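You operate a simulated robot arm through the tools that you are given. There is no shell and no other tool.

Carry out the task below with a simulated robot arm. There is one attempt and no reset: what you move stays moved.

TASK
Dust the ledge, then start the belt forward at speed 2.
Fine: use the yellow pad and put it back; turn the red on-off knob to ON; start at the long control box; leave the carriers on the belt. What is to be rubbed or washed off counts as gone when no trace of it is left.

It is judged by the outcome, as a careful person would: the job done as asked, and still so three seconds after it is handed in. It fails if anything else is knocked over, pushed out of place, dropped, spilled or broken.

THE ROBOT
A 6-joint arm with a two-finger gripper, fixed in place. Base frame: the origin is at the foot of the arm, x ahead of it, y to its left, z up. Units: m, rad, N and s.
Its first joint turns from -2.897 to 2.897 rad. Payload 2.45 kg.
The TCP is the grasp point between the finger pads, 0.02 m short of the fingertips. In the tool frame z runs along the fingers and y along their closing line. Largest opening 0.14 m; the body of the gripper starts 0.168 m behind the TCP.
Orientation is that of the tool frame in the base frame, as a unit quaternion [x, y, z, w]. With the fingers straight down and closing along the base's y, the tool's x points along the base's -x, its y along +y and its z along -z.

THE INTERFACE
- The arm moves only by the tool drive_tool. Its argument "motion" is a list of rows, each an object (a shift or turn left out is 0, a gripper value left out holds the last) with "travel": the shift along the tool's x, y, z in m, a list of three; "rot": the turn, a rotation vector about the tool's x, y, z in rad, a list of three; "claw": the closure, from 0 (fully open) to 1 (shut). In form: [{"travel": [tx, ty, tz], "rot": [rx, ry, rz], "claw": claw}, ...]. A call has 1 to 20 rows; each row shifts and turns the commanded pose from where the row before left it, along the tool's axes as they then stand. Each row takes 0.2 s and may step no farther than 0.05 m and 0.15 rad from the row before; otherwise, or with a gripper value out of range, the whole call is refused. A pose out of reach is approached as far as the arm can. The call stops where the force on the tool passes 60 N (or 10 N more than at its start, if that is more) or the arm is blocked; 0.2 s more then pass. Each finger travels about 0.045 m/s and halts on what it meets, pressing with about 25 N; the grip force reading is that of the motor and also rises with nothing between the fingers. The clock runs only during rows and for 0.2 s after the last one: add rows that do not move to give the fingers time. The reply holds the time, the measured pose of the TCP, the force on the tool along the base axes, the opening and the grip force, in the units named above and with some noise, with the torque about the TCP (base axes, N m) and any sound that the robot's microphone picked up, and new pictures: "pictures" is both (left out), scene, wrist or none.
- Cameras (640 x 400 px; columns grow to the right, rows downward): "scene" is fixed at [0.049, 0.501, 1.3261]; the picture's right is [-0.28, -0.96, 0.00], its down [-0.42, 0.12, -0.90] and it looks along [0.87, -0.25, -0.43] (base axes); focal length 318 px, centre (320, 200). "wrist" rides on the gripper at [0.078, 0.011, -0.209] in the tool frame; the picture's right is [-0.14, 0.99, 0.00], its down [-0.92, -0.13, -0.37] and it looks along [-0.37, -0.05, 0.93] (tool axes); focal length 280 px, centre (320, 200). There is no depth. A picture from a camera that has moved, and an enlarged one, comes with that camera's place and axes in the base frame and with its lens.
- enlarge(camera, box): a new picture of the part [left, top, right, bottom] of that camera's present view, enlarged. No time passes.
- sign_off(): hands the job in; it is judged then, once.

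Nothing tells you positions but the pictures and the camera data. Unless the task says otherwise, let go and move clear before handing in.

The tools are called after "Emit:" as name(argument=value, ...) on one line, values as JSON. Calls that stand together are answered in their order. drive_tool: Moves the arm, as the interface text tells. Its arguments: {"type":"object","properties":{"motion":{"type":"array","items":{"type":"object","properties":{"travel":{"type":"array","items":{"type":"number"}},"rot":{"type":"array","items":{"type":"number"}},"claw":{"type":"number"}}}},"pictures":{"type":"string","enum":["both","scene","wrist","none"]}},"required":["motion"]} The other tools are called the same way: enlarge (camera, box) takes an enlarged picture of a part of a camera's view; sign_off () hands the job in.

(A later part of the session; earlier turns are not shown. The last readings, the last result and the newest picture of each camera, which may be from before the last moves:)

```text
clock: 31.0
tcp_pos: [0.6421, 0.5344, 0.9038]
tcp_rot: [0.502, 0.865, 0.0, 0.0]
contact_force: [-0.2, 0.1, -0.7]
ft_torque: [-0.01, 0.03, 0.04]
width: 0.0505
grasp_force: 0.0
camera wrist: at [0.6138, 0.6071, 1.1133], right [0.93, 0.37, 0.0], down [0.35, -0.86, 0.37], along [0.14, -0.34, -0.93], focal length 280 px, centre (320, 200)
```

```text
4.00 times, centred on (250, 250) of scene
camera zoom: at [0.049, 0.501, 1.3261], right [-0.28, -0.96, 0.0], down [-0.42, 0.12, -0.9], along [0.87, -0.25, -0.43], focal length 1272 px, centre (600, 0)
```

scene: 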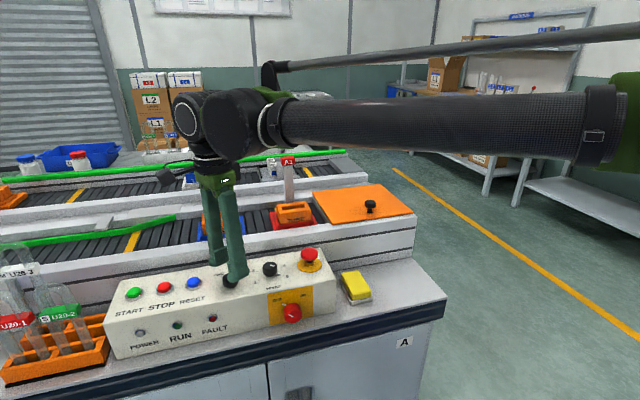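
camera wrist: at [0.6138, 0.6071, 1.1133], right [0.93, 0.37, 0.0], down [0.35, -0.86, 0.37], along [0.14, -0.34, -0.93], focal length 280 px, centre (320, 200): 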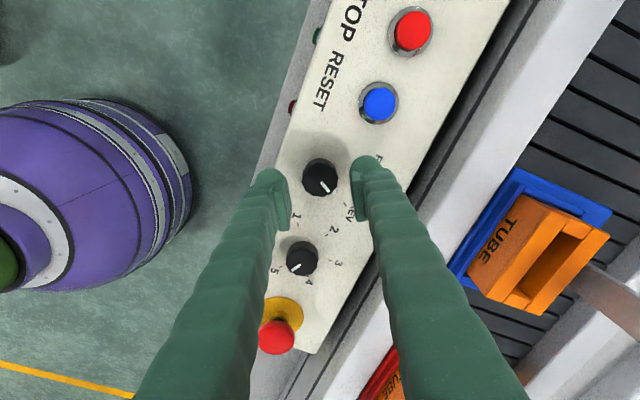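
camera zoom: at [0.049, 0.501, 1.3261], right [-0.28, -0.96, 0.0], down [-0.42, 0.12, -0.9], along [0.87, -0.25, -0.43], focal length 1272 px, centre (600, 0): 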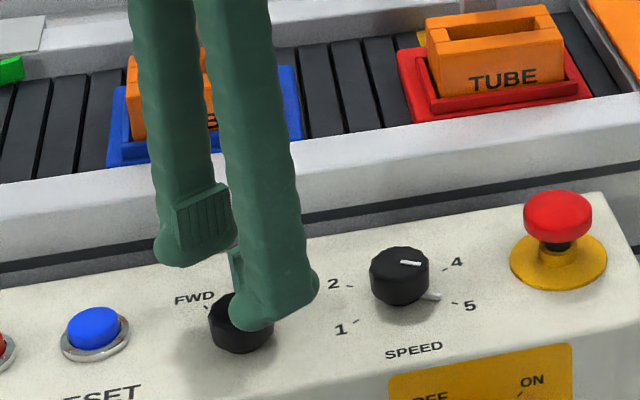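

The knob centre is confirmed at (0.643, 0.535). I go down around it and close gently.

Emit:
drive_tool(motion=[{"travel": [0, 0, 0.015]}, {"travel": [0, 0, 0.012]}, {"travel": [0, 0, 0.005]}, {}, {"claw": 0.9}, {}, {}, {}])

```text
clock: 32.8
tcp_pos: [0.6437, 0.534, 0.8725]
tcp_rot: [0.5, 0.866, 0.0, 0.0]
contact_force: [0.9, -0.6, -1.2]
ft_torque: [0.01, 0.01, 0.03]
width: 0.0314
grasp_force: 44.8
camera wrist: at [0.614, 0.6071, 1.0812], right [0.93, 0.37, 0.0], down [0.35, -0.86, 0.37], along [0.14, -0.34, -0.93], focal length 280 px, centre (320, 200)
```

scene: 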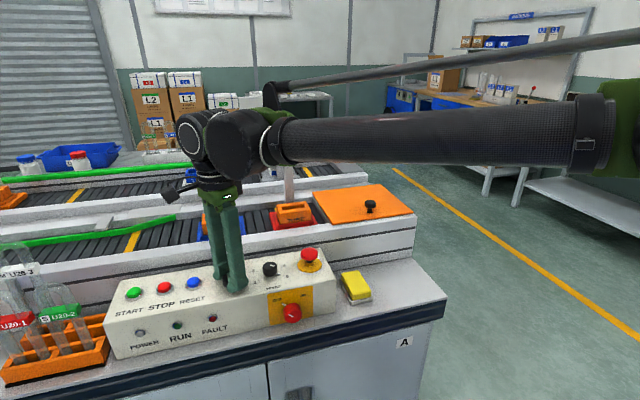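
wrist: 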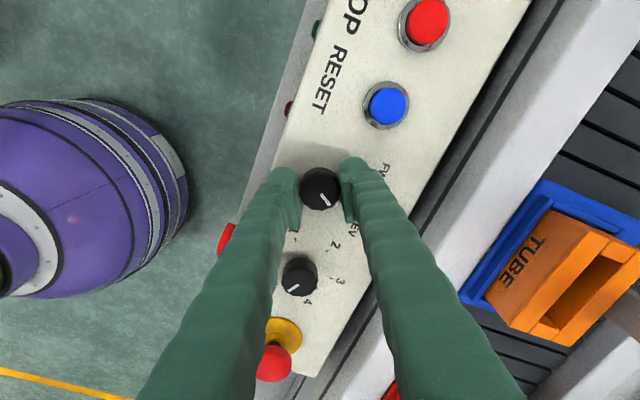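

Knob gripped. I turn 60° counter-clockwise.

Emit:
drive_tool(motion=[{"rot": [0, 0, -0.1]}, {"rot": [0, 0, -0.15]}, {"rot": [0, 0, -0.15]}, {"rot": [0, 0, -0.15]}, {"rot": [0, 0, -0.15]}, {"rot": [0, 0, -0.15]}, {"rot": [0, 0, -0.1]}, {"rot": [0, 0, -0.1]}, {}, {}])

Emit:
enlarge(camera="wrist", box=[220, 110, 440, 250])

```text
clock: 35.0
tcp_pos: [0.6446, 0.5345, 0.8722]
tcp_rot: [-0.001, 1.0, -0.001, 0.0]
contact_force: [22.5, 23.2, 15.5]
ft_torque: [0.33, -0.27, -0.03]
width: 0.0314
grasp_force: 45.0
camera wrist: at [0.5656, 0.5454, 1.0812], right [0.14, 0.99, 0.0], down [0.92, -0.13, 0.37], along [0.37, -0.05, -0.93], focal length 280 px, centre (320, 200)
```

scene: 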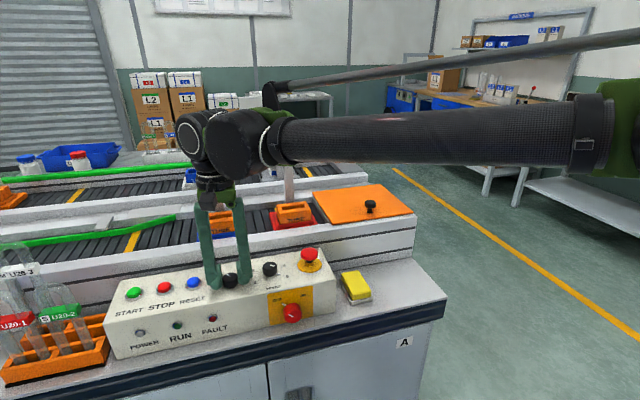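
wrist: 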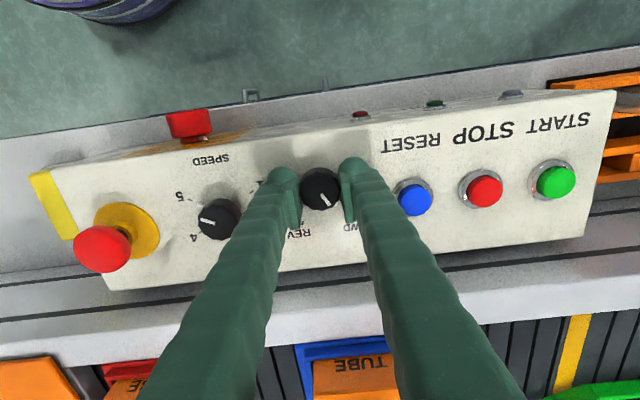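

```text
2.86 times, centred on (330, 180) of wrist
camera zoom: at [0.5656, 0.5454, 1.0812], right [0.14, 0.99, 0.0], down [0.92, -0.13, 0.37], along [0.37, -0.05, -0.93], focal length 801 px, centre (291, 257)
```

zoom: 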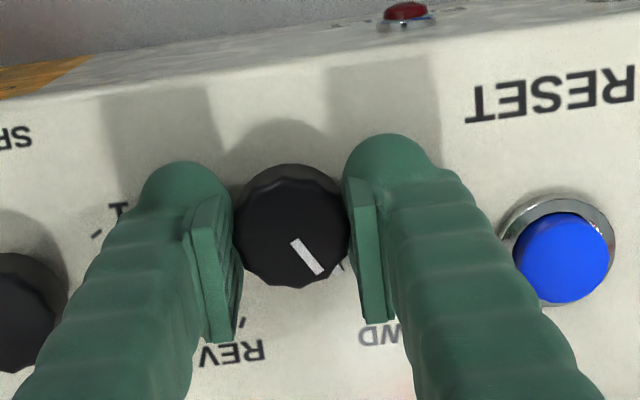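

The pointer has moved to FWD. I open slightly, rise and check it.

Emit:
drive_tool(motion=[{"claw": 0.66}, {}, {}, {"travel": [0, 0, -0.01]}, {"travel": [0, 0, -0.03]}, {"travel": [0, 0, -0.04]}, {}])

Emit:
enlarge(camera="wrist", box=[200, 90, 440, 250])

Emit:
enlarge(camera="scene", box=[180, 220, 340, 320])

```text
clock: 36.6
tcp_pos: [0.6443, 0.5331, 0.9528]
tcp_rot: [0.0, 1.0, 0.0, 0.0]
contact_force: [0.7, -0.7, 0.8]
ft_torque: [0.0, -0.01, 0.01]
width: 0.0476
grasp_force: 0.0
camera wrist: at [0.5659, 0.5442, 1.1619], right [0.14, 0.99, 0.0], down [0.92, -0.13, 0.37], along [0.37, -0.05, -0.93], focal length 280 px, centre (320, 200)
```

scene: 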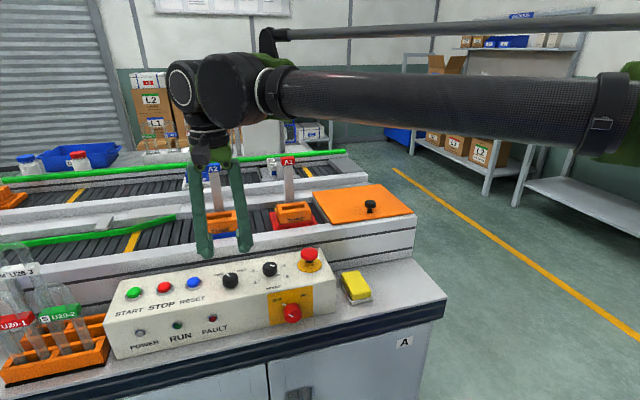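
wrist: 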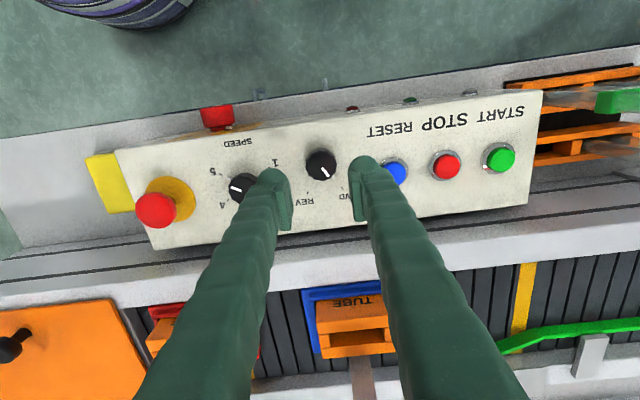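

```text
2.50 times, centred on (320, 170) of wrist
camera zoom: at [0.5659, 0.5442, 1.1619], right [0.14, 0.99, 0.0], down [0.92, -0.13, 0.37], along [0.37, -0.05, -0.93], focal length 701 px, centre (320, 275)
```

zoom: 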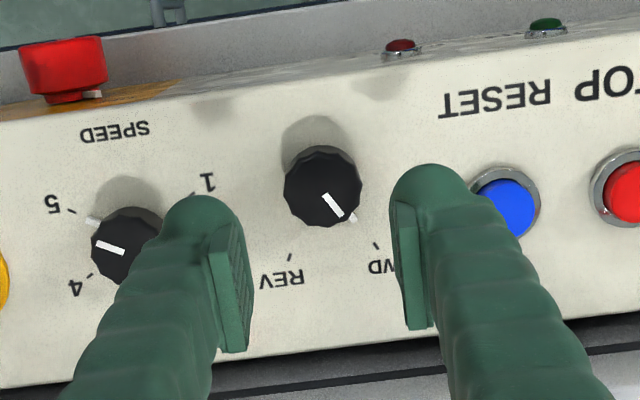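

```text
4.00 times, centred on (260, 270) of scene
camera zoom: at [0.049, 0.501, 1.3261], right [-0.28, -0.96, 0.0], down [-0.42, 0.12, -0.9], along [0.87, -0.25, -0.43], focal length 1272 px, centre (560, -80)
```

zoom: 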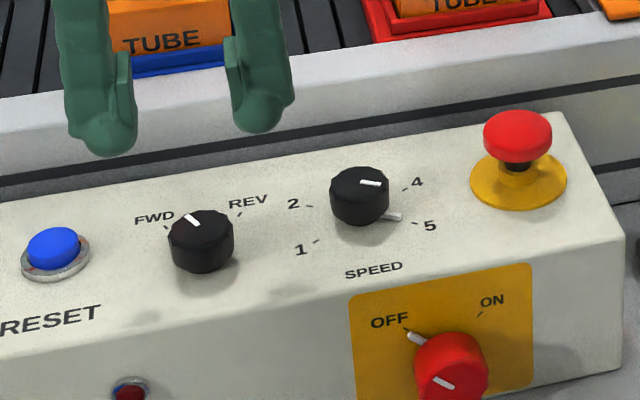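

Direction now stands at FWD. Next I move over the speed knob (0.660, 0.446) and turn the tool 90° clockwise so the fingers straddle it front-to-back, away from the E-stop.

Emit:
drive_tool(motion=[{"travel": [-0.008, -0.044, 0]}, {"travel": [-0.008, -0.0435, 0]}, {"rot": [0, 0, 0.143]}, {"rot": [0, 0, 0.143]}, {"rot": [0, 0, 0.143]}, {"rot": [0, 0, 0.143]}, {"rot": [0, 0, 0.143]}, {"rot": [0, 0, 0.143]}, {"rot": [0, 0, 0.143]}, {"rot": [0, 0, 0.143]}, {"rot": [0, 0, 0.143]}, {"rot": [0, 0, 0.143]}, {"rot": [0, 0, 0.141]}, {"travel": [0, 0, 0.025]}, {"travel": [0, 0, 0.025]}, {}, {}])

Emit:
enlarge(camera="wrist", box=[200, 110, 440, 250])

Emit:
enlarge(camera="scene", box=[200, 220, 340, 320])

```text
clock: 40.2
tcp_pos: [0.6605, 0.4473, 0.9025]
tcp_rot: [0.708, 0.707, 0.0, 0.0]
contact_force: [0.5, 0.1, -0.3]
ft_torque: [0.04, -0.02, 0.0]
width: 0.0475
grasp_force: 0.0
camera wrist: at [0.6707, 0.5247, 1.1111], right [0.99, -0.14, 0.0], down [-0.13, -0.92, 0.37], along [-0.05, -0.36, -0.93], focal length 280 px, centre (320, 200)
```

scene: 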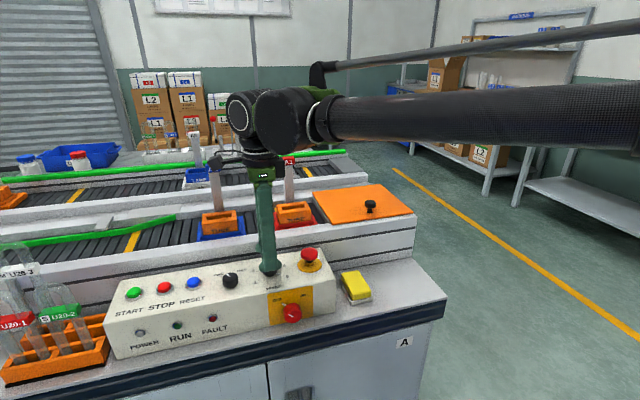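
wrist: 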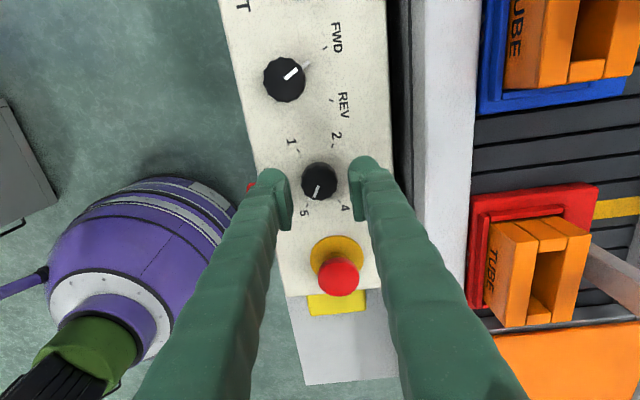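

```text
2.67 times, centred on (320, 180) of wrist
camera zoom: at [0.6707, 0.5247, 1.1111], right [0.99, -0.14, 0.0], down [-0.13, -0.92, 0.37], along [-0.05, -0.36, -0.93], focal length 748 px, centre (320, 253)
```

zoom: 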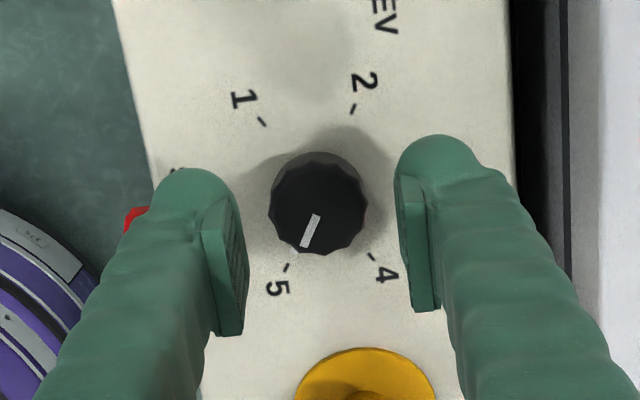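

```text
4.00 times, centred on (270, 270) of scene
camera zoom: at [0.049, 0.501, 1.3261], right [-0.28, -0.96, 0.0], down [-0.42, 0.12, -0.9], along [0.87, -0.25, -0.43], focal length 1272 px, centre (520, -80)
```

zoom: 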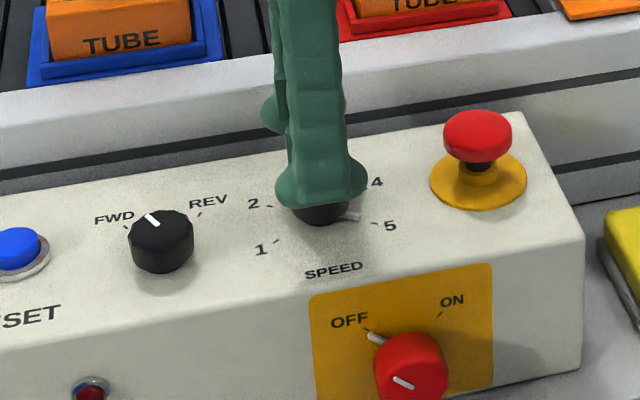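

Alignment is good to about a millimetre. I descend, close on the knob and make the first 60° turn.

Emit:
drive_tool(motion=[{"travel": [-0.001, 0, 0.015]}, {"travel": [0, 0, 0.012]}, {"travel": [0, 0, 0.004]}, {}, {"claw": 0.9}, {}, {}, {}, {"rot": [0, 0, -0.1]}, {"rot": [0, 0, -0.15]}, {"rot": [0, 0, -0.15]}, {"rot": [0, 0, -0.15]}, {"rot": [0, 0, -0.15]}, {"rot": [0, 0, -0.15]}, {"rot": [0, 0, -0.1]}, {"rot": [0, 0, -0.1]}, {}])

Emit:
enlarge(camera="wrist", box=[200, 110, 440, 250])

```text
clock: 43.8
tcp_pos: [0.6593, 0.4458, 0.8717]
tcp_rot: [0.257, 0.966, 0.0, 0.0]
contact_force: [-23.2, -13.3, -19.3]
ft_torque: [-0.01, 0.23, 0.0]
width: 0.031
grasp_force: 45.3
camera wrist: at [0.5965, 0.4932, 1.0803], right [0.61, 0.79, 0.0], down [0.74, -0.57, 0.37], along [0.29, -0.22, -0.93], focal length 280 px, centre (320, 200)
```

scene: 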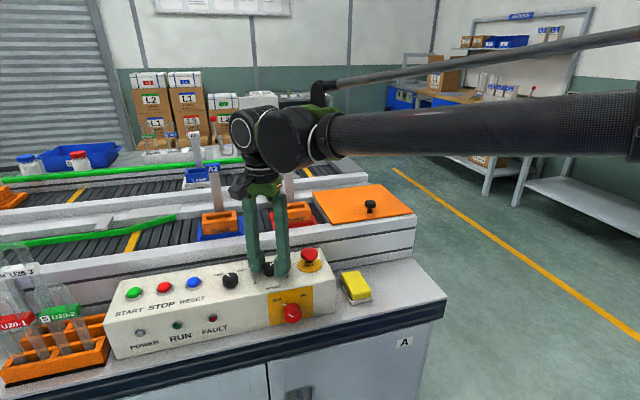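
wrist: 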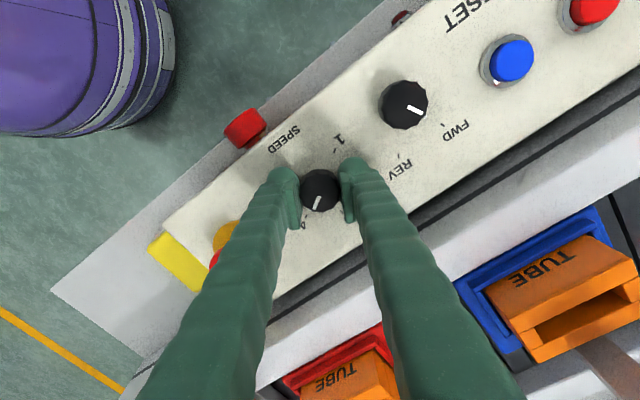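

```text
2.67 times, centred on (320, 180) of wrist
camera zoom: at [0.5965, 0.4932, 1.0803], right [0.61, 0.79, 0.0], down [0.74, -0.57, 0.37], along [0.29, -0.22, -0.93], focal length 748 px, centre (320, 253)
```

zoom: 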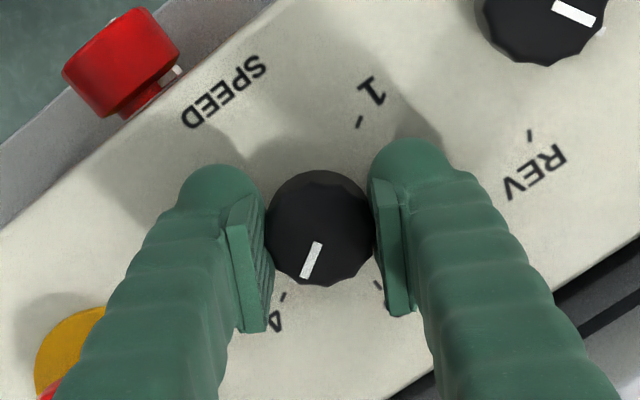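

Now it points at 4. I loosen, swing back 60°, regrip and turn again.

Emit:
drive_tool(motion=[{"claw": 0.66}, {}, {}, {"rot": [0, 0, 0.15]}, {"rot": [0, 0, 0.15]}, {"rot": [0, 0, 0.15]}, {"rot": [0, 0, 0.15]}, {"rot": [0, 0, 0.15]}, {"rot": [0, 0, 0.15]}, {"rot": [0, 0, 0.147]}, {}, {"claw": 0.9}, {}, {}, {}], pictures="wrist")

Emit:
drive_tool(motion=[{"rot": [0, 0, -0.1]}, {"rot": [0, 0, -0.15]}, {"rot": [0, 0, -0.15]}, {"rot": [0, 0, -0.15]}, {"rot": [0, 0, -0.15]}, {"rot": [0, 0, -0.15]}, {"rot": [0, 0, -0.1]}, {"rot": [0, 0, -0.1]}, {}], pictures="wrist")

Emit:
enlarge(camera="wrist", box=[200, 110, 440, 250])

```text
clock: 47.0
tcp_pos: [0.6593, 0.4453, 0.8708]
tcp_rot: [0.706, 0.709, 0.0, 0.0]
contact_force: [-1.8, -1.0, -2.5]
ft_torque: [-0.02, 0.01, -0.02]
width: 0.0316
grasp_force: 45.2
camera wrist: at [0.6696, 0.5237, 1.0802], right [0.99, -0.13, 0.0], down [-0.12, -0.92, 0.37], along [-0.05, -0.36, -0.93], focal length 280 px, centre (320, 200)
```

wrist: 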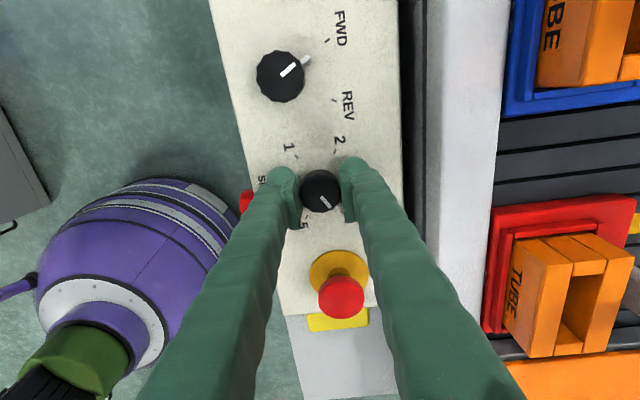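

```text
clock: 49.0
tcp_pos: [0.659, 0.4445, 0.8713]
tcp_rot: [0.256, 0.967, 0.0, 0.001]
contact_force: [-19.5, -7.0, -8.8]
ft_torque: [-0.04, 0.28, 0.01]
width: 0.0312
grasp_force: 44.7
camera wrist: at [0.5959, 0.4932, 1.0802], right [0.61, 0.79, 0.0], down [0.74, -0.57, 0.37], along [0.29, -0.22, -0.93], focal length 280 px, centre (320, 200)
```

wrist: 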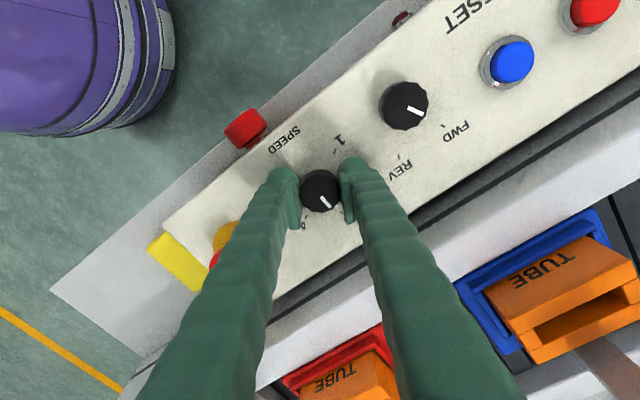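

```text
2.67 times, centred on (320, 180) of wrist
camera zoom: at [0.5959, 0.4932, 1.0802], right [0.61, 0.79, 0.0], down [0.74, -0.57, 0.37], along [0.29, -0.22, -0.93], focal length 748 px, centre (320, 253)
```

zoom: 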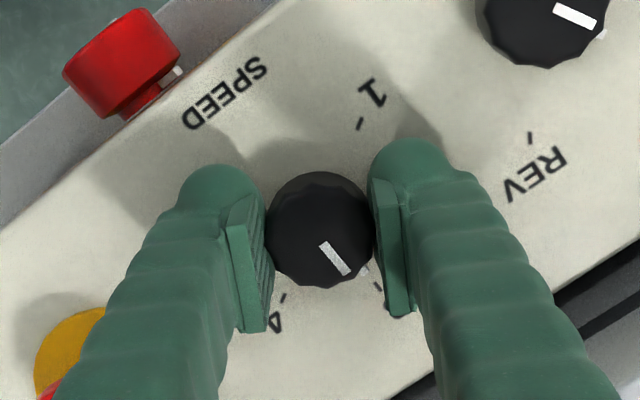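

The pointer is now at 3. One more cycle of 60° brings it to 2.

Emit:
drive_tool(motion=[{"claw": 0.66}, {}, {}, {"rot": [0, 0, 0.15]}, {"rot": [0, 0, 0.15]}, {"rot": [0, 0, 0.15]}, {"rot": [0, 0, 0.15]}, {"rot": [0, 0, 0.15]}, {"rot": [0, 0, 0.15]}, {"rot": [0, 0, 0.147]}, {}, {"claw": 0.9}, {}, {}, {}], pictures="none")

Emit:
drive_tool(motion=[{"rot": [0, 0, -0.1]}, {"rot": [0, 0, -0.15]}, {"rot": [0, 0, -0.15]}, {"rot": [0, 0, -0.15]}, {"rot": [0, 0, -0.15]}, {"rot": [0, 0, -0.15]}, {"rot": [0, 0, -0.1]}, {"rot": [0, 0, -0.1]}, {}], pictures="wrist")

Emit:
enlarge(camera="wrist", box=[200, 110, 440, 250])

```text
clock: 52.2
tcp_pos: [0.6594, 0.445, 0.8724]
tcp_rot: [0.704, 0.71, -0.001, 0.0]
contact_force: [-8.2, -1.6, -5.4]
ft_torque: [-0.01, 0.08, 0.03]
width: 0.0314
grasp_force: 45.1
```

```text
clock: 54.2
tcp_pos: [0.6587, 0.4443, 0.8712]
tcp_rot: [0.254, 0.967, 0.0, 0.0]
contact_force: [-28.8, -13.9, -20.5]
ft_torque: [-0.01, 0.26, -0.03]
width: 0.0311
grasp_force: 45.7
camera wrist: at [0.5959, 0.493, 1.0804], right [0.61, 0.8, 0.0], down [0.74, -0.56, 0.37], along [0.29, -0.22, -0.93], focal length 280 px, centre (320, 200)
```

wrist: 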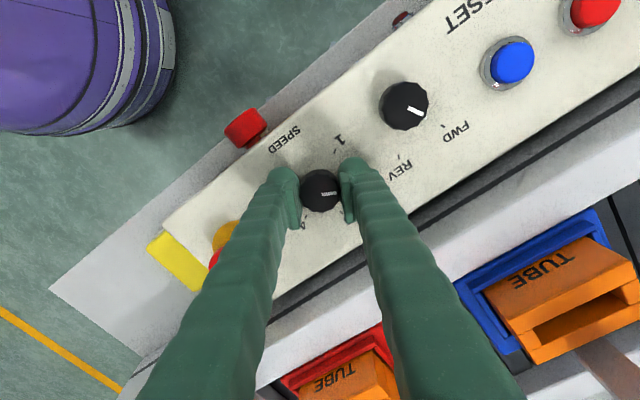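

```text
2.67 times, centred on (320, 180) of wrist
camera zoom: at [0.5959, 0.493, 1.0804], right [0.61, 0.8, 0.0], down [0.74, -0.56, 0.37], along [0.29, -0.22, -0.93], focal length 748 px, centre (320, 253)
```

zoom: 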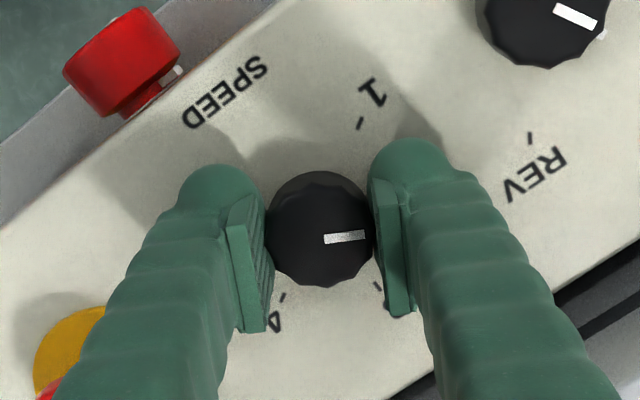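

It seems to be at 2 now. I let go, rise, return the tool to its neutral turn, and check the pointer.

Emit:
drive_tool(motion=[{"claw": 0.66}, {}, {}, {"travel": [0, 0, -0.01]}, {"travel": [0, 0, -0.03]}, {"travel": [0, 0, -0.04]}, {"travel": [0, 0, -0.04], "claw": 0.0}, {"rot": [0, 0, -0.13]}, {"rot": [0, 0, -0.13]}, {"rot": [0, 0, -0.13]}, {"rot": [0, 0, -0.13]}, {}, {}, {}])

Emit:
enlarge(camera="wrist", box=[220, 90, 440, 230])

Emit:
enlarge(camera="scene", box=[180, 220, 340, 320])

```text
clock: 57.2
tcp_pos: [0.6597, 0.4459, 0.9902]
tcp_rot: [-0.004, 1.0, 0.0, 0.0]
contact_force: [-0.1, 0.7, 0.2]
ft_torque: [-0.01, 0.0, 0.0]
width: 0.1399
grasp_force: 0.0
camera wrist: at [0.5809, 0.4557, 1.1998], right [0.13, 0.99, 0.0], down [0.92, -0.12, 0.37], along [0.37, -0.05, -0.93], focal length 280 px, centre (320, 200)
```

scene: 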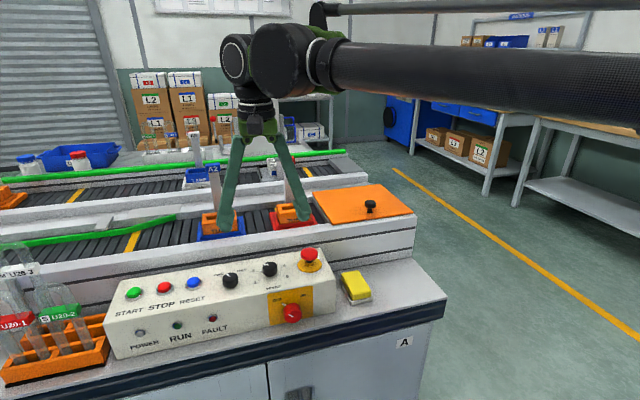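
wrist: 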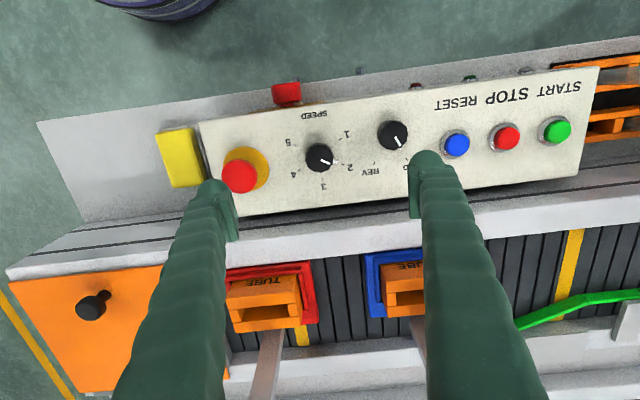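

```text
2.86 times, centred on (330, 160) of wrist
camera zoom: at [0.5809, 0.4557, 1.1998], right [0.13, 0.99, 0.0], down [0.92, -0.12, 0.37], along [0.37, -0.05, -0.93], focal length 801 px, centre (291, 314)
```

zoom: 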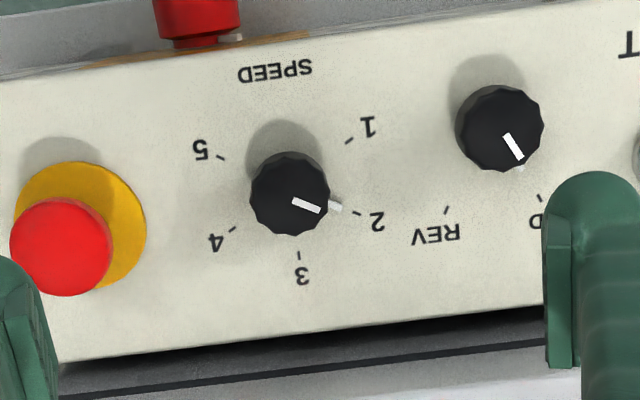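

```text
4.00 times, centred on (260, 270) of scene
camera zoom: at [0.049, 0.501, 1.3261], right [-0.28, -0.96, 0.0], down [-0.42, 0.12, -0.9], along [0.87, -0.25, -0.43], focal length 1272 px, centre (560, -80)
```

zoom: 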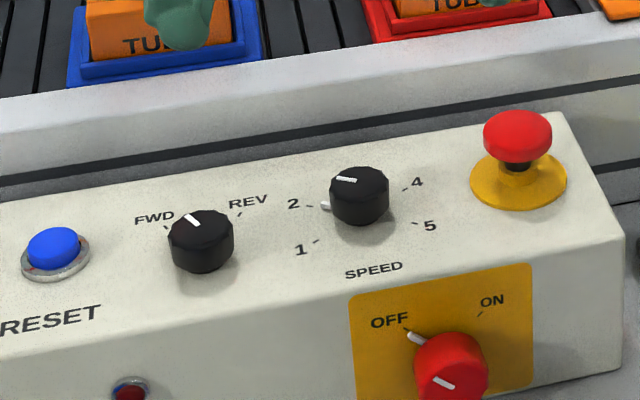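

Both selectors are right: FWD and 2. Now the red on-off knob on the front face; I look at it closely to get its axis.

Emit:
enlarge(camera="scene", box=[260, 280, 324, 330])

Emit:
enlarge(camera="wrist", box=[260, 70, 324, 110])

```text
8.00 times, centred on (292, 305) of scene
camera zoom: at [0.049, 0.501, 1.3261], right [-0.28, -0.96, 0.0], down [-0.42, 0.12, -0.9], along [0.87, -0.25, -0.43], focal length 2545 px, centre (544, -640)
```

zoom: 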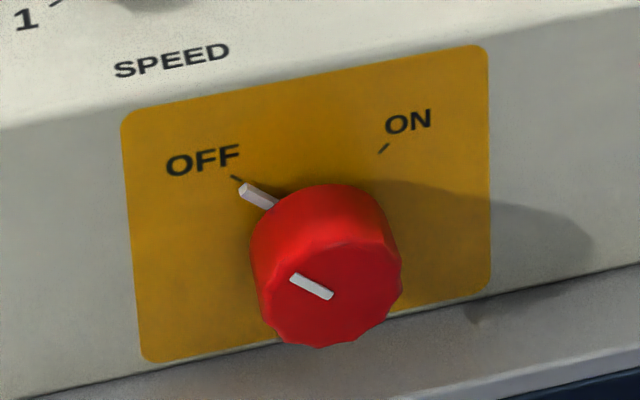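

```text
10.00 times, centred on (292, 90) of wrist
camera zoom: at [0.5809, 0.4557, 1.1998], right [0.13, 0.99, 0.0], down [0.92, -0.12, 0.37], along [0.37, -0.05, -0.93], focal length 2804 px, centre (600, 1300)
```

zoom: 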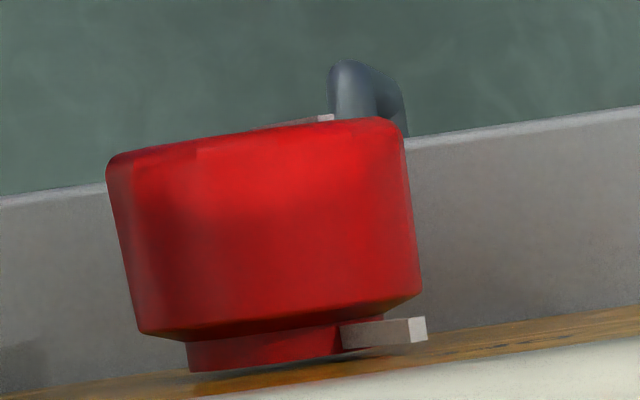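

Red knob: axis at about y=0.411, z=0.787, front cap at x≈0.572, 40 mm wide; OFF and ON are 90° apart, clockwise seen from the front. I back off and pitch the tool to horizontal, high in front of the box, to see if the arm can hold that pose.

Emit:
drive_tool(motion=[{"travel": [0.04, -0.009, -0.005], "claw": 0.57}, {"travel": [0.04, -0.009, -0.005]}, {"travel": [0.04, -0.009, 0]}, {"travel": [0.04, -0.008, 0]}, {"rot": [0, -0.143, 0]}, {"rot": [0, -0.143, 0]}, {"rot": [0, -0.143, 0]}, {"rot": [0, -0.143, 0]}, {"rot": [0, -0.143, 0]}, {"rot": [0, -0.143, 0]}, {"rot": [0, -0.143, 0]}, {"rot": [0, -0.143, 0]}, {"rot": [0, -0.143, 0]}, {"rot": [0, -0.143, 0]}, {"rot": [0, -0.141, 0]}, {}, {}])

```text
clock: 60.8
tcp_pos: [0.4982, 0.4091, 1.0018]
tcp_rot: [-0.001, 0.706, 0.003, 0.708]
contact_force: [0.3, 0.4, 0.3]
ft_torque: [-0.01, 0.0, 0.01]
width: 0.0603
grasp_force: 0.0
camera wrist: at [0.2902, 0.4189, 0.9233], right [-0.01, 0.99, 0.14], down [-0.37, -0.13, 0.92], along [0.93, -0.05, 0.37], focal length 280 px, centre (320, 200)
```

scene: 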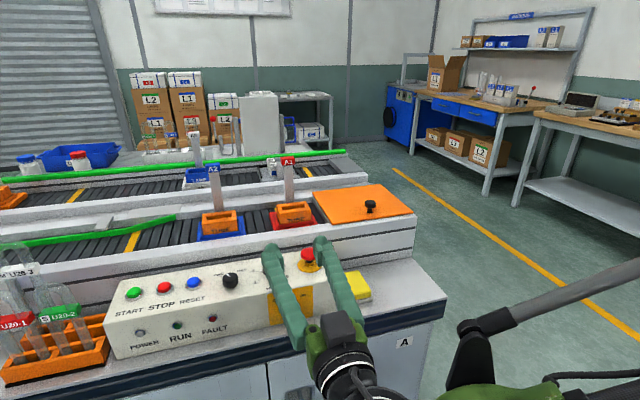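
wrist: 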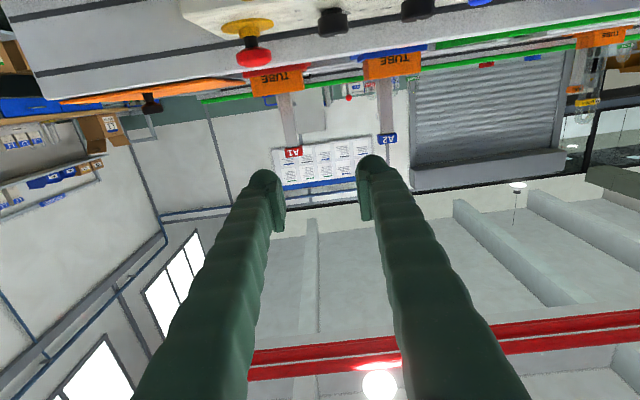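

The arm holds the horizontal pose. Now I lower straight down in front of the ledge to the knob's height.

Emit:
drive_tool(motion=[{"travel": [0.036, 0.0003, 0]}, {"travel": [0.036, 0.0003, 0]}, {"travel": [0.036, 0.0003, 0]}, {"travel": [0.036, 0.0003, 0]}, {"travel": [0.036, 0, 0]}, {"travel": [0.034, 0, 0]}, {}, {}])

Emit:
enlarge(camera="wrist", box=[200, 90, 440, 250])

Emit:
enlarge(camera="scene", box=[240, 250, 380, 340])

```text
clock: 62.6
tcp_pos: [0.499, 0.4116, 0.7868]
tcp_rot: [-0.002, 0.707, 0.002, 0.707]
contact_force: [0.1, -0.1, -0.1]
ft_torque: [0.04, -0.01, 0.04]
width: 0.0602
grasp_force: 0.1
camera wrist: at [0.2906, 0.4207, 0.709], right [-0.01, 0.99, 0.14], down [-0.37, -0.13, 0.92], along [0.93, -0.05, 0.36], focal length 280 px, centre (320, 200)
```

scene: 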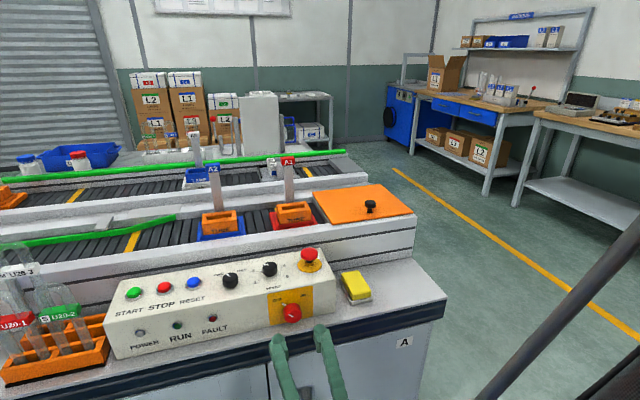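
wrist: 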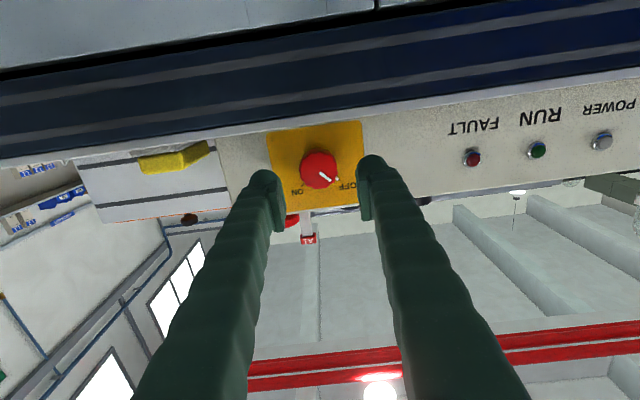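

```text
2.50 times, centred on (320, 170) of wrist
camera zoom: at [0.2906, 0.4207, 0.709], right [-0.01, 0.99, 0.14], down [-0.37, -0.13, 0.92], along [0.93, -0.05, 0.36], focal length 701 px, centre (320, 275)
```

zoom: 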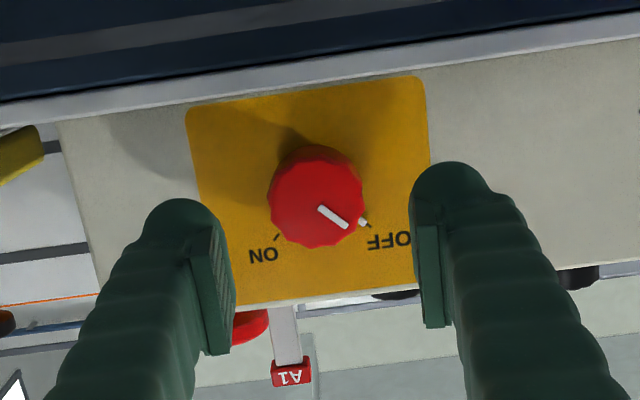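

```text
4.44 times, centred on (310, 295) of scene
camera zoom: at [0.049, 0.501, 1.3261], right [-0.28, -0.96, 0.0], down [-0.42, 0.12, -0.9], along [0.87, -0.25, -0.43], focal length 1414 px, centre (364, -222)
```

zoom: 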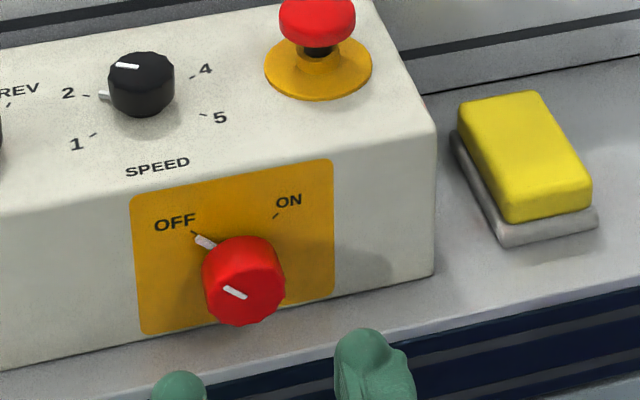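

The knob sits nearly on the tool axis (about 1 mm to the right side). Because the ledge is close below, I pre-turn only 20°, use a small opening, and advance over the knob.

Emit:
drive_tool(motion=[{"travel": [0, -0.001, 0], "claw": 0.64}, {"rot": [0, 0, -0.12]}, {"rot": [0, 0, -0.12]}, {"rot": [0, 0, -0.11]}, {"travel": [0, 0, 0.025]}, {"travel": [0, 0, 0.015]}, {}, {}])

Emit:
enlarge(camera="wrist", box=[200, 90, 440, 250])

Emit:
enlarge(camera="scene", box=[240, 250, 380, 340])

```text
clock: 64.4
tcp_pos: [0.54, 0.4101, 0.7878]
tcp_rot: [-0.124, 0.696, -0.121, 0.697]
contact_force: [0.0, -0.8, 0.3]
ft_torque: [-0.03, 0.0, 0.0]
width: 0.0504
grasp_force: 0.1
camera wrist: at [0.3316, 0.3924, 0.7102], right [-0.01, 0.98, -0.21], down [-0.37, 0.19, 0.91], along [0.93, 0.08, 0.36], focal length 280 px, centre (320, 200)
```

scene: 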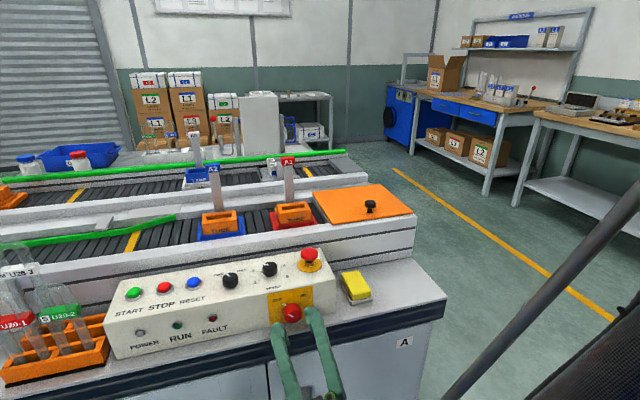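
wrist: 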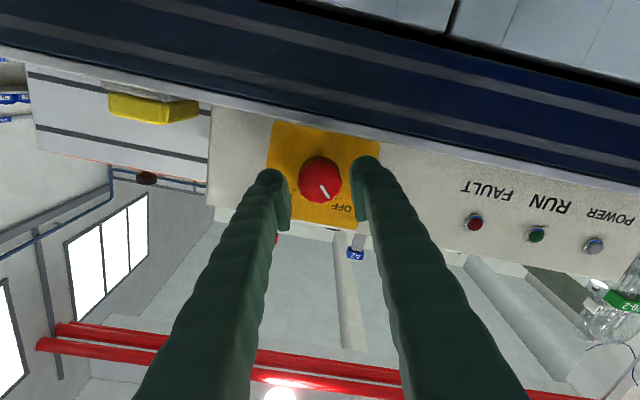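

```text
2.50 times, centred on (320, 170) of wrist
camera zoom: at [0.3316, 0.3924, 0.7102], right [-0.01, 0.98, -0.21], down [-0.37, 0.19, 0.91], along [0.93, 0.08, 0.36], focal length 701 px, centre (320, 275)
```

zoom: 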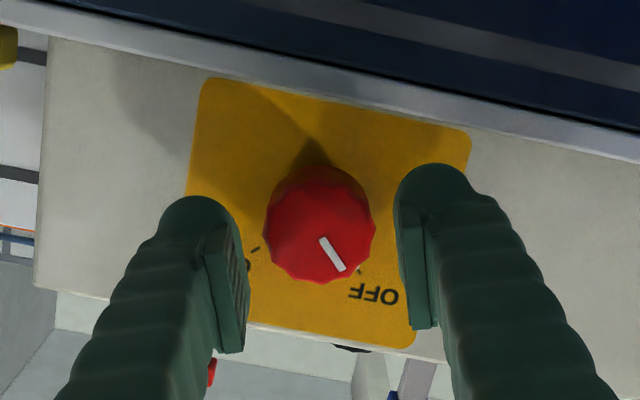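

```text
4.44 times, centred on (310, 295) of scene
camera zoom: at [0.049, 0.501, 1.3261], right [-0.28, -0.96, 0.0], down [-0.42, 0.12, -0.9], along [0.87, -0.25, -0.43], focal length 1414 px, centre (364, -222)
```

zoom: 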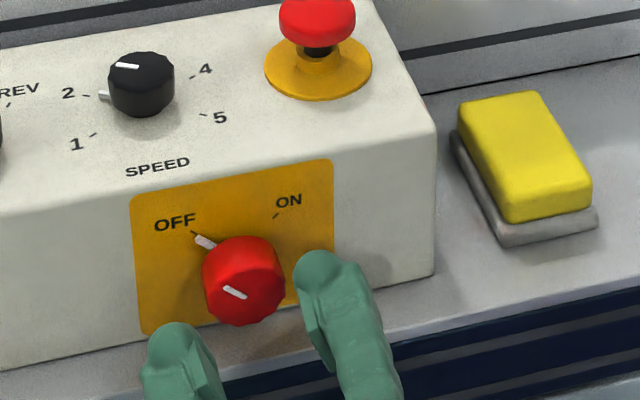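

Fingers straddle the knob with clearance to the ledge. I advance 27 mm more and close.

Emit:
drive_tool(motion=[{"travel": [0, 0, 0.012]}, {"travel": [0, 0, 0.01]}, {"travel": [0, 0, 0.005]}, {}, {"claw": 0.85}, {}, {}])

Emit:
enlarge(camera="wrist", box=[200, 90, 440, 250])

Emit:
enlarge(camera="scene", box=[240, 250, 380, 340])

```text
clock: 66.0
tcp_pos: [0.5674, 0.4104, 0.7878]
tcp_rot: [-0.125, 0.696, -0.121, 0.697]
contact_force: [2.9, -2.2, 4.9]
ft_torque: [0.01, -0.08, -0.06]
width: 0.0379
grasp_force: 44.0
camera wrist: at [0.3582, 0.3925, 0.7106], right [-0.01, 0.98, -0.21], down [-0.37, 0.19, 0.91], along [0.93, 0.08, 0.36], focal length 280 px, centre (320, 200)
```

scene: 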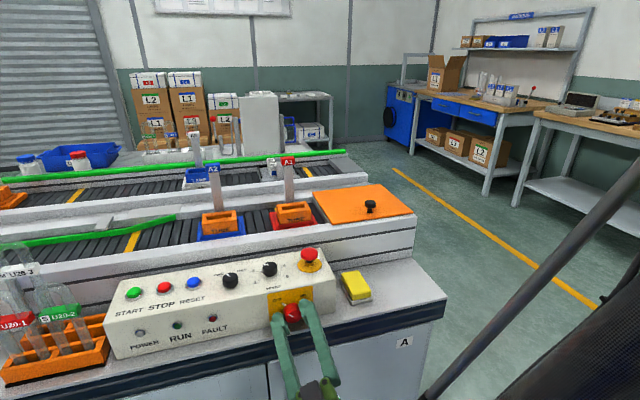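
wrist: 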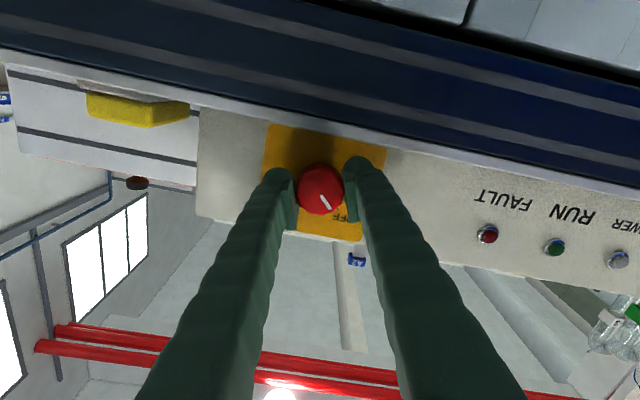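

```text
2.50 times, centred on (320, 170) of wrist
camera zoom: at [0.3582, 0.3925, 0.7106], right [-0.01, 0.98, -0.21], down [-0.37, 0.19, 0.91], along [0.93, 0.08, 0.36], focal length 701 px, centre (320, 275)
```

zoom: 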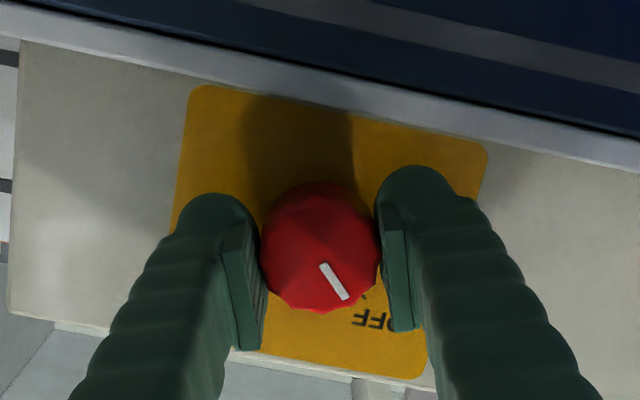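

```text
4.44 times, centred on (310, 295) of scene
camera zoom: at [0.049, 0.501, 1.3261], right [-0.28, -0.96, 0.0], down [-0.42, 0.12, -0.9], along [0.87, -0.25, -0.43], focal length 1414 px, centre (364, -222)
```

zoom: 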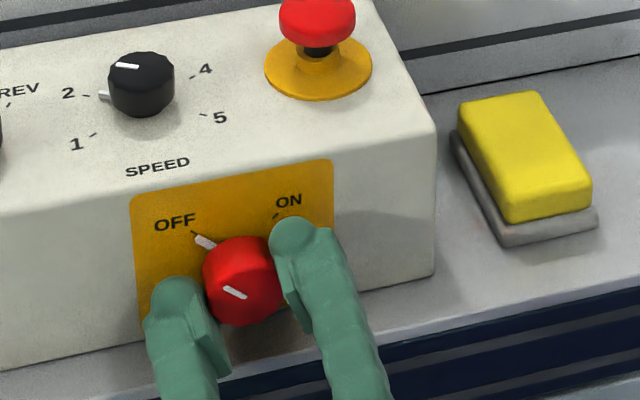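

The knob is held (38 mm). I turn it clockwise by about 49°, watching the force.

Emit:
drive_tool(motion=[{"rot": [0, 0, 0.1]}, {"rot": [0, 0, 0.12]}, {"rot": [0, 0, 0.13]}, {"rot": [0, 0, 0.13]}, {"rot": [0, 0, 0.13]}, {"rot": [0, 0, 0.13]}, {"rot": [0, 0, 0.11]}, {}])

Emit:
enlarge(camera="wrist", box=[200, 90, 440, 250])

Emit:
enlarge(camera="scene", box=[240, 250, 380, 340])

```text
clock: 67.8
tcp_pos: [0.5664, 0.4095, 0.7872]
tcp_rot: [0.174, 0.685, 0.178, 0.685]
contact_force: [21.6, -6.4, 19.8]
ft_torque: [0.02, -0.24, -0.15]
width: 0.0376
grasp_force: 45.6
camera wrist: at [0.3574, 0.4556, 0.7241], right [0.0, 0.8, 0.6], down [-0.37, -0.56, 0.75], along [0.93, -0.22, 0.3], focal length 280 px, centre (320, 200)
```

scene: 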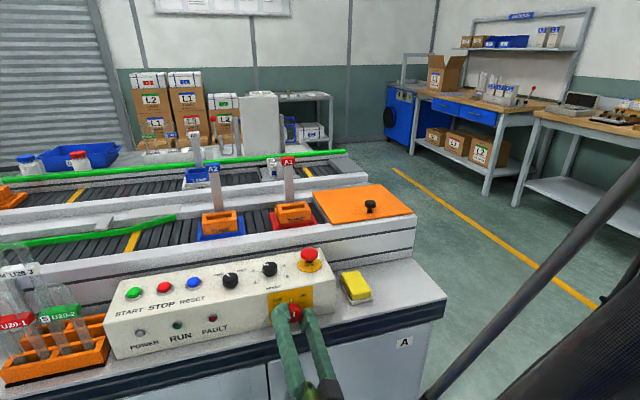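
wrist: 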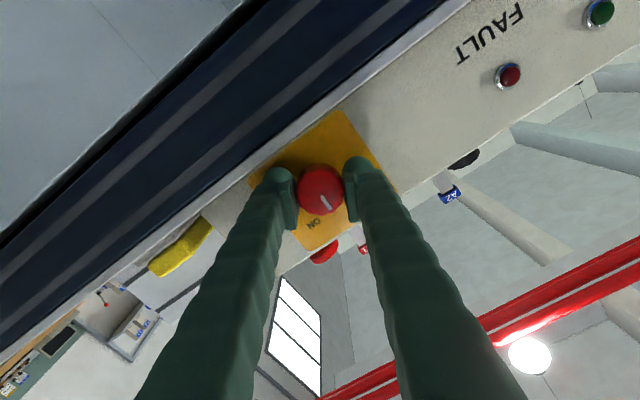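

```text
2.50 times, centred on (320, 170) of wrist
camera zoom: at [0.3574, 0.4556, 0.7241], right [0.0, 0.8, 0.6], down [-0.37, -0.56, 0.75], along [0.93, -0.22, 0.3], focal length 701 px, centre (320, 275)
```

zoom: 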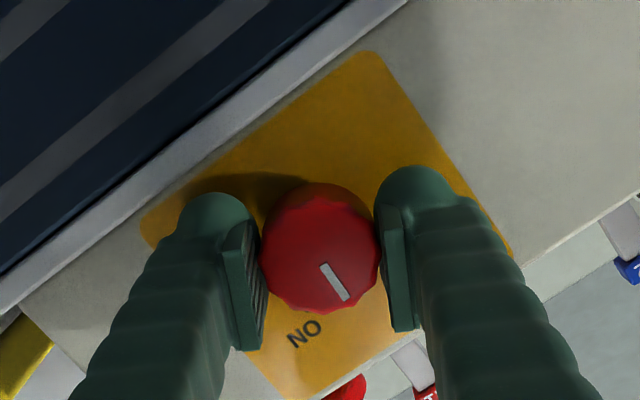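

```text
4.44 times, centred on (310, 295) of scene
camera zoom: at [0.049, 0.501, 1.3261], right [-0.28, -0.96, 0.0], down [-0.42, 0.12, -0.9], along [0.87, -0.25, -0.43], focal length 1414 px, centre (364, -222)
```

zoom: 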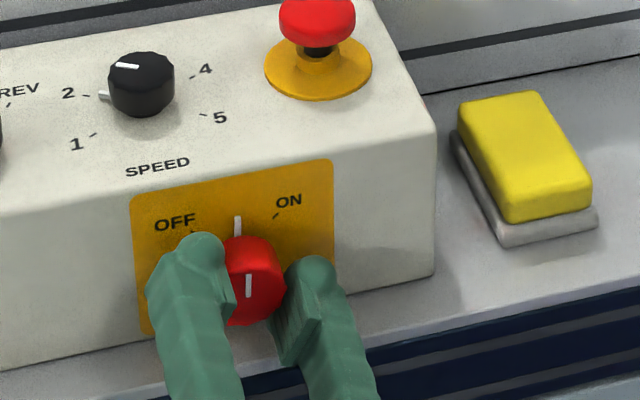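

The pointer is straight up, halfway, with no ledge contact. I loosen slightly, swing the tool back, and look whether the knob stays.

Emit:
drive_tool(motion=[{"claw": 0.68}, {}, {"rot": [0, 0, -0.1]}, {"rot": [0, 0, -0.14]}, {"rot": [0, 0, -0.14]}, {"rot": [0, 0, -0.14]}, {"rot": [0, 0, -0.14]}, {"rot": [0, 0, -0.14]}, {}])

Emit:
enlarge(camera="wrist", box=[200, 90, 440, 250])

Emit:
enlarge(camera="scene", box=[240, 250, 380, 340])

```text
clock: 69.8
tcp_pos: [0.5656, 0.4092, 0.7884]
tcp_rot: [-0.107, 0.699, -0.103, 0.7]
contact_force: [1.0, 0.3, 0.0]
ft_torque: [0.0, 0.01, 0.01]
width: 0.0446
grasp_force: 0.1
camera wrist: at [0.3573, 0.3962, 0.7095], right [-0.01, 0.99, -0.16], down [-0.37, 0.15, 0.92], along [0.93, 0.07, 0.36], focal length 280 px, centre (320, 200)
```

scene: 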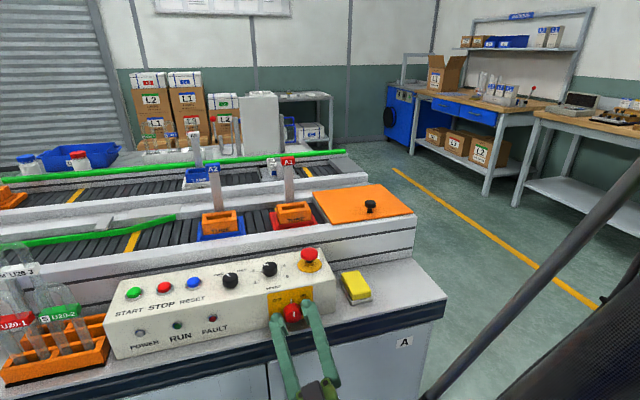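
wrist: 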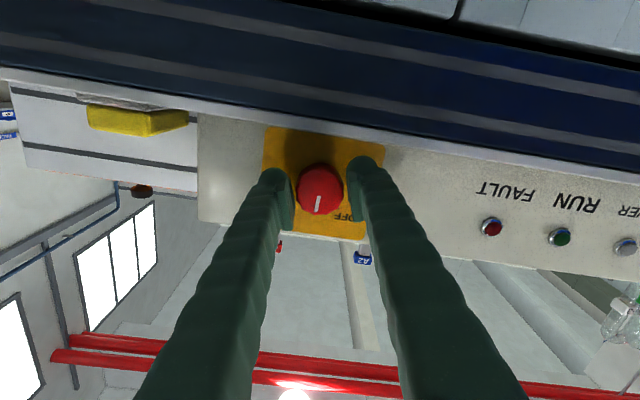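

```text
2.50 times, centred on (320, 170) of wrist
camera zoom: at [0.3573, 0.3962, 0.7095], right [-0.01, 0.99, -0.16], down [-0.37, 0.15, 0.92], along [0.93, 0.07, 0.36], focal length 701 px, centre (320, 275)
```

zoom: 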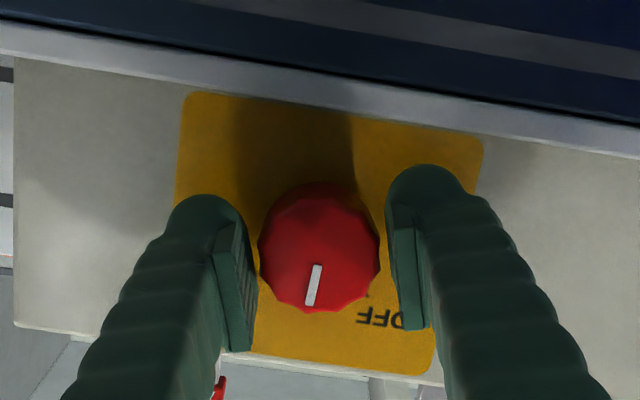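

```text
4.44 times, centred on (310, 295) of scene
camera zoom: at [0.049, 0.501, 1.3261], right [-0.28, -0.96, 0.0], down [-0.42, 0.12, -0.9], along [0.87, -0.25, -0.43], focal length 1414 px, centre (364, -222)
```

zoom: 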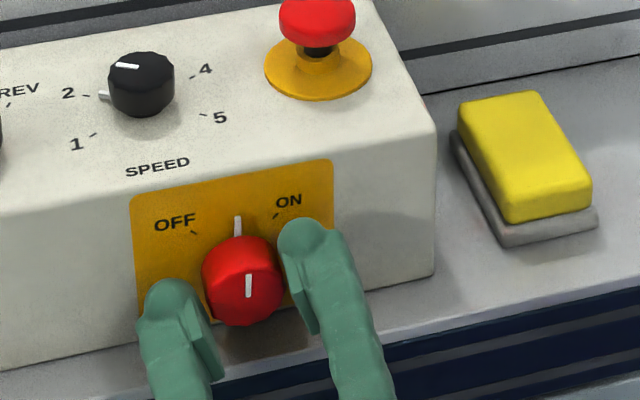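

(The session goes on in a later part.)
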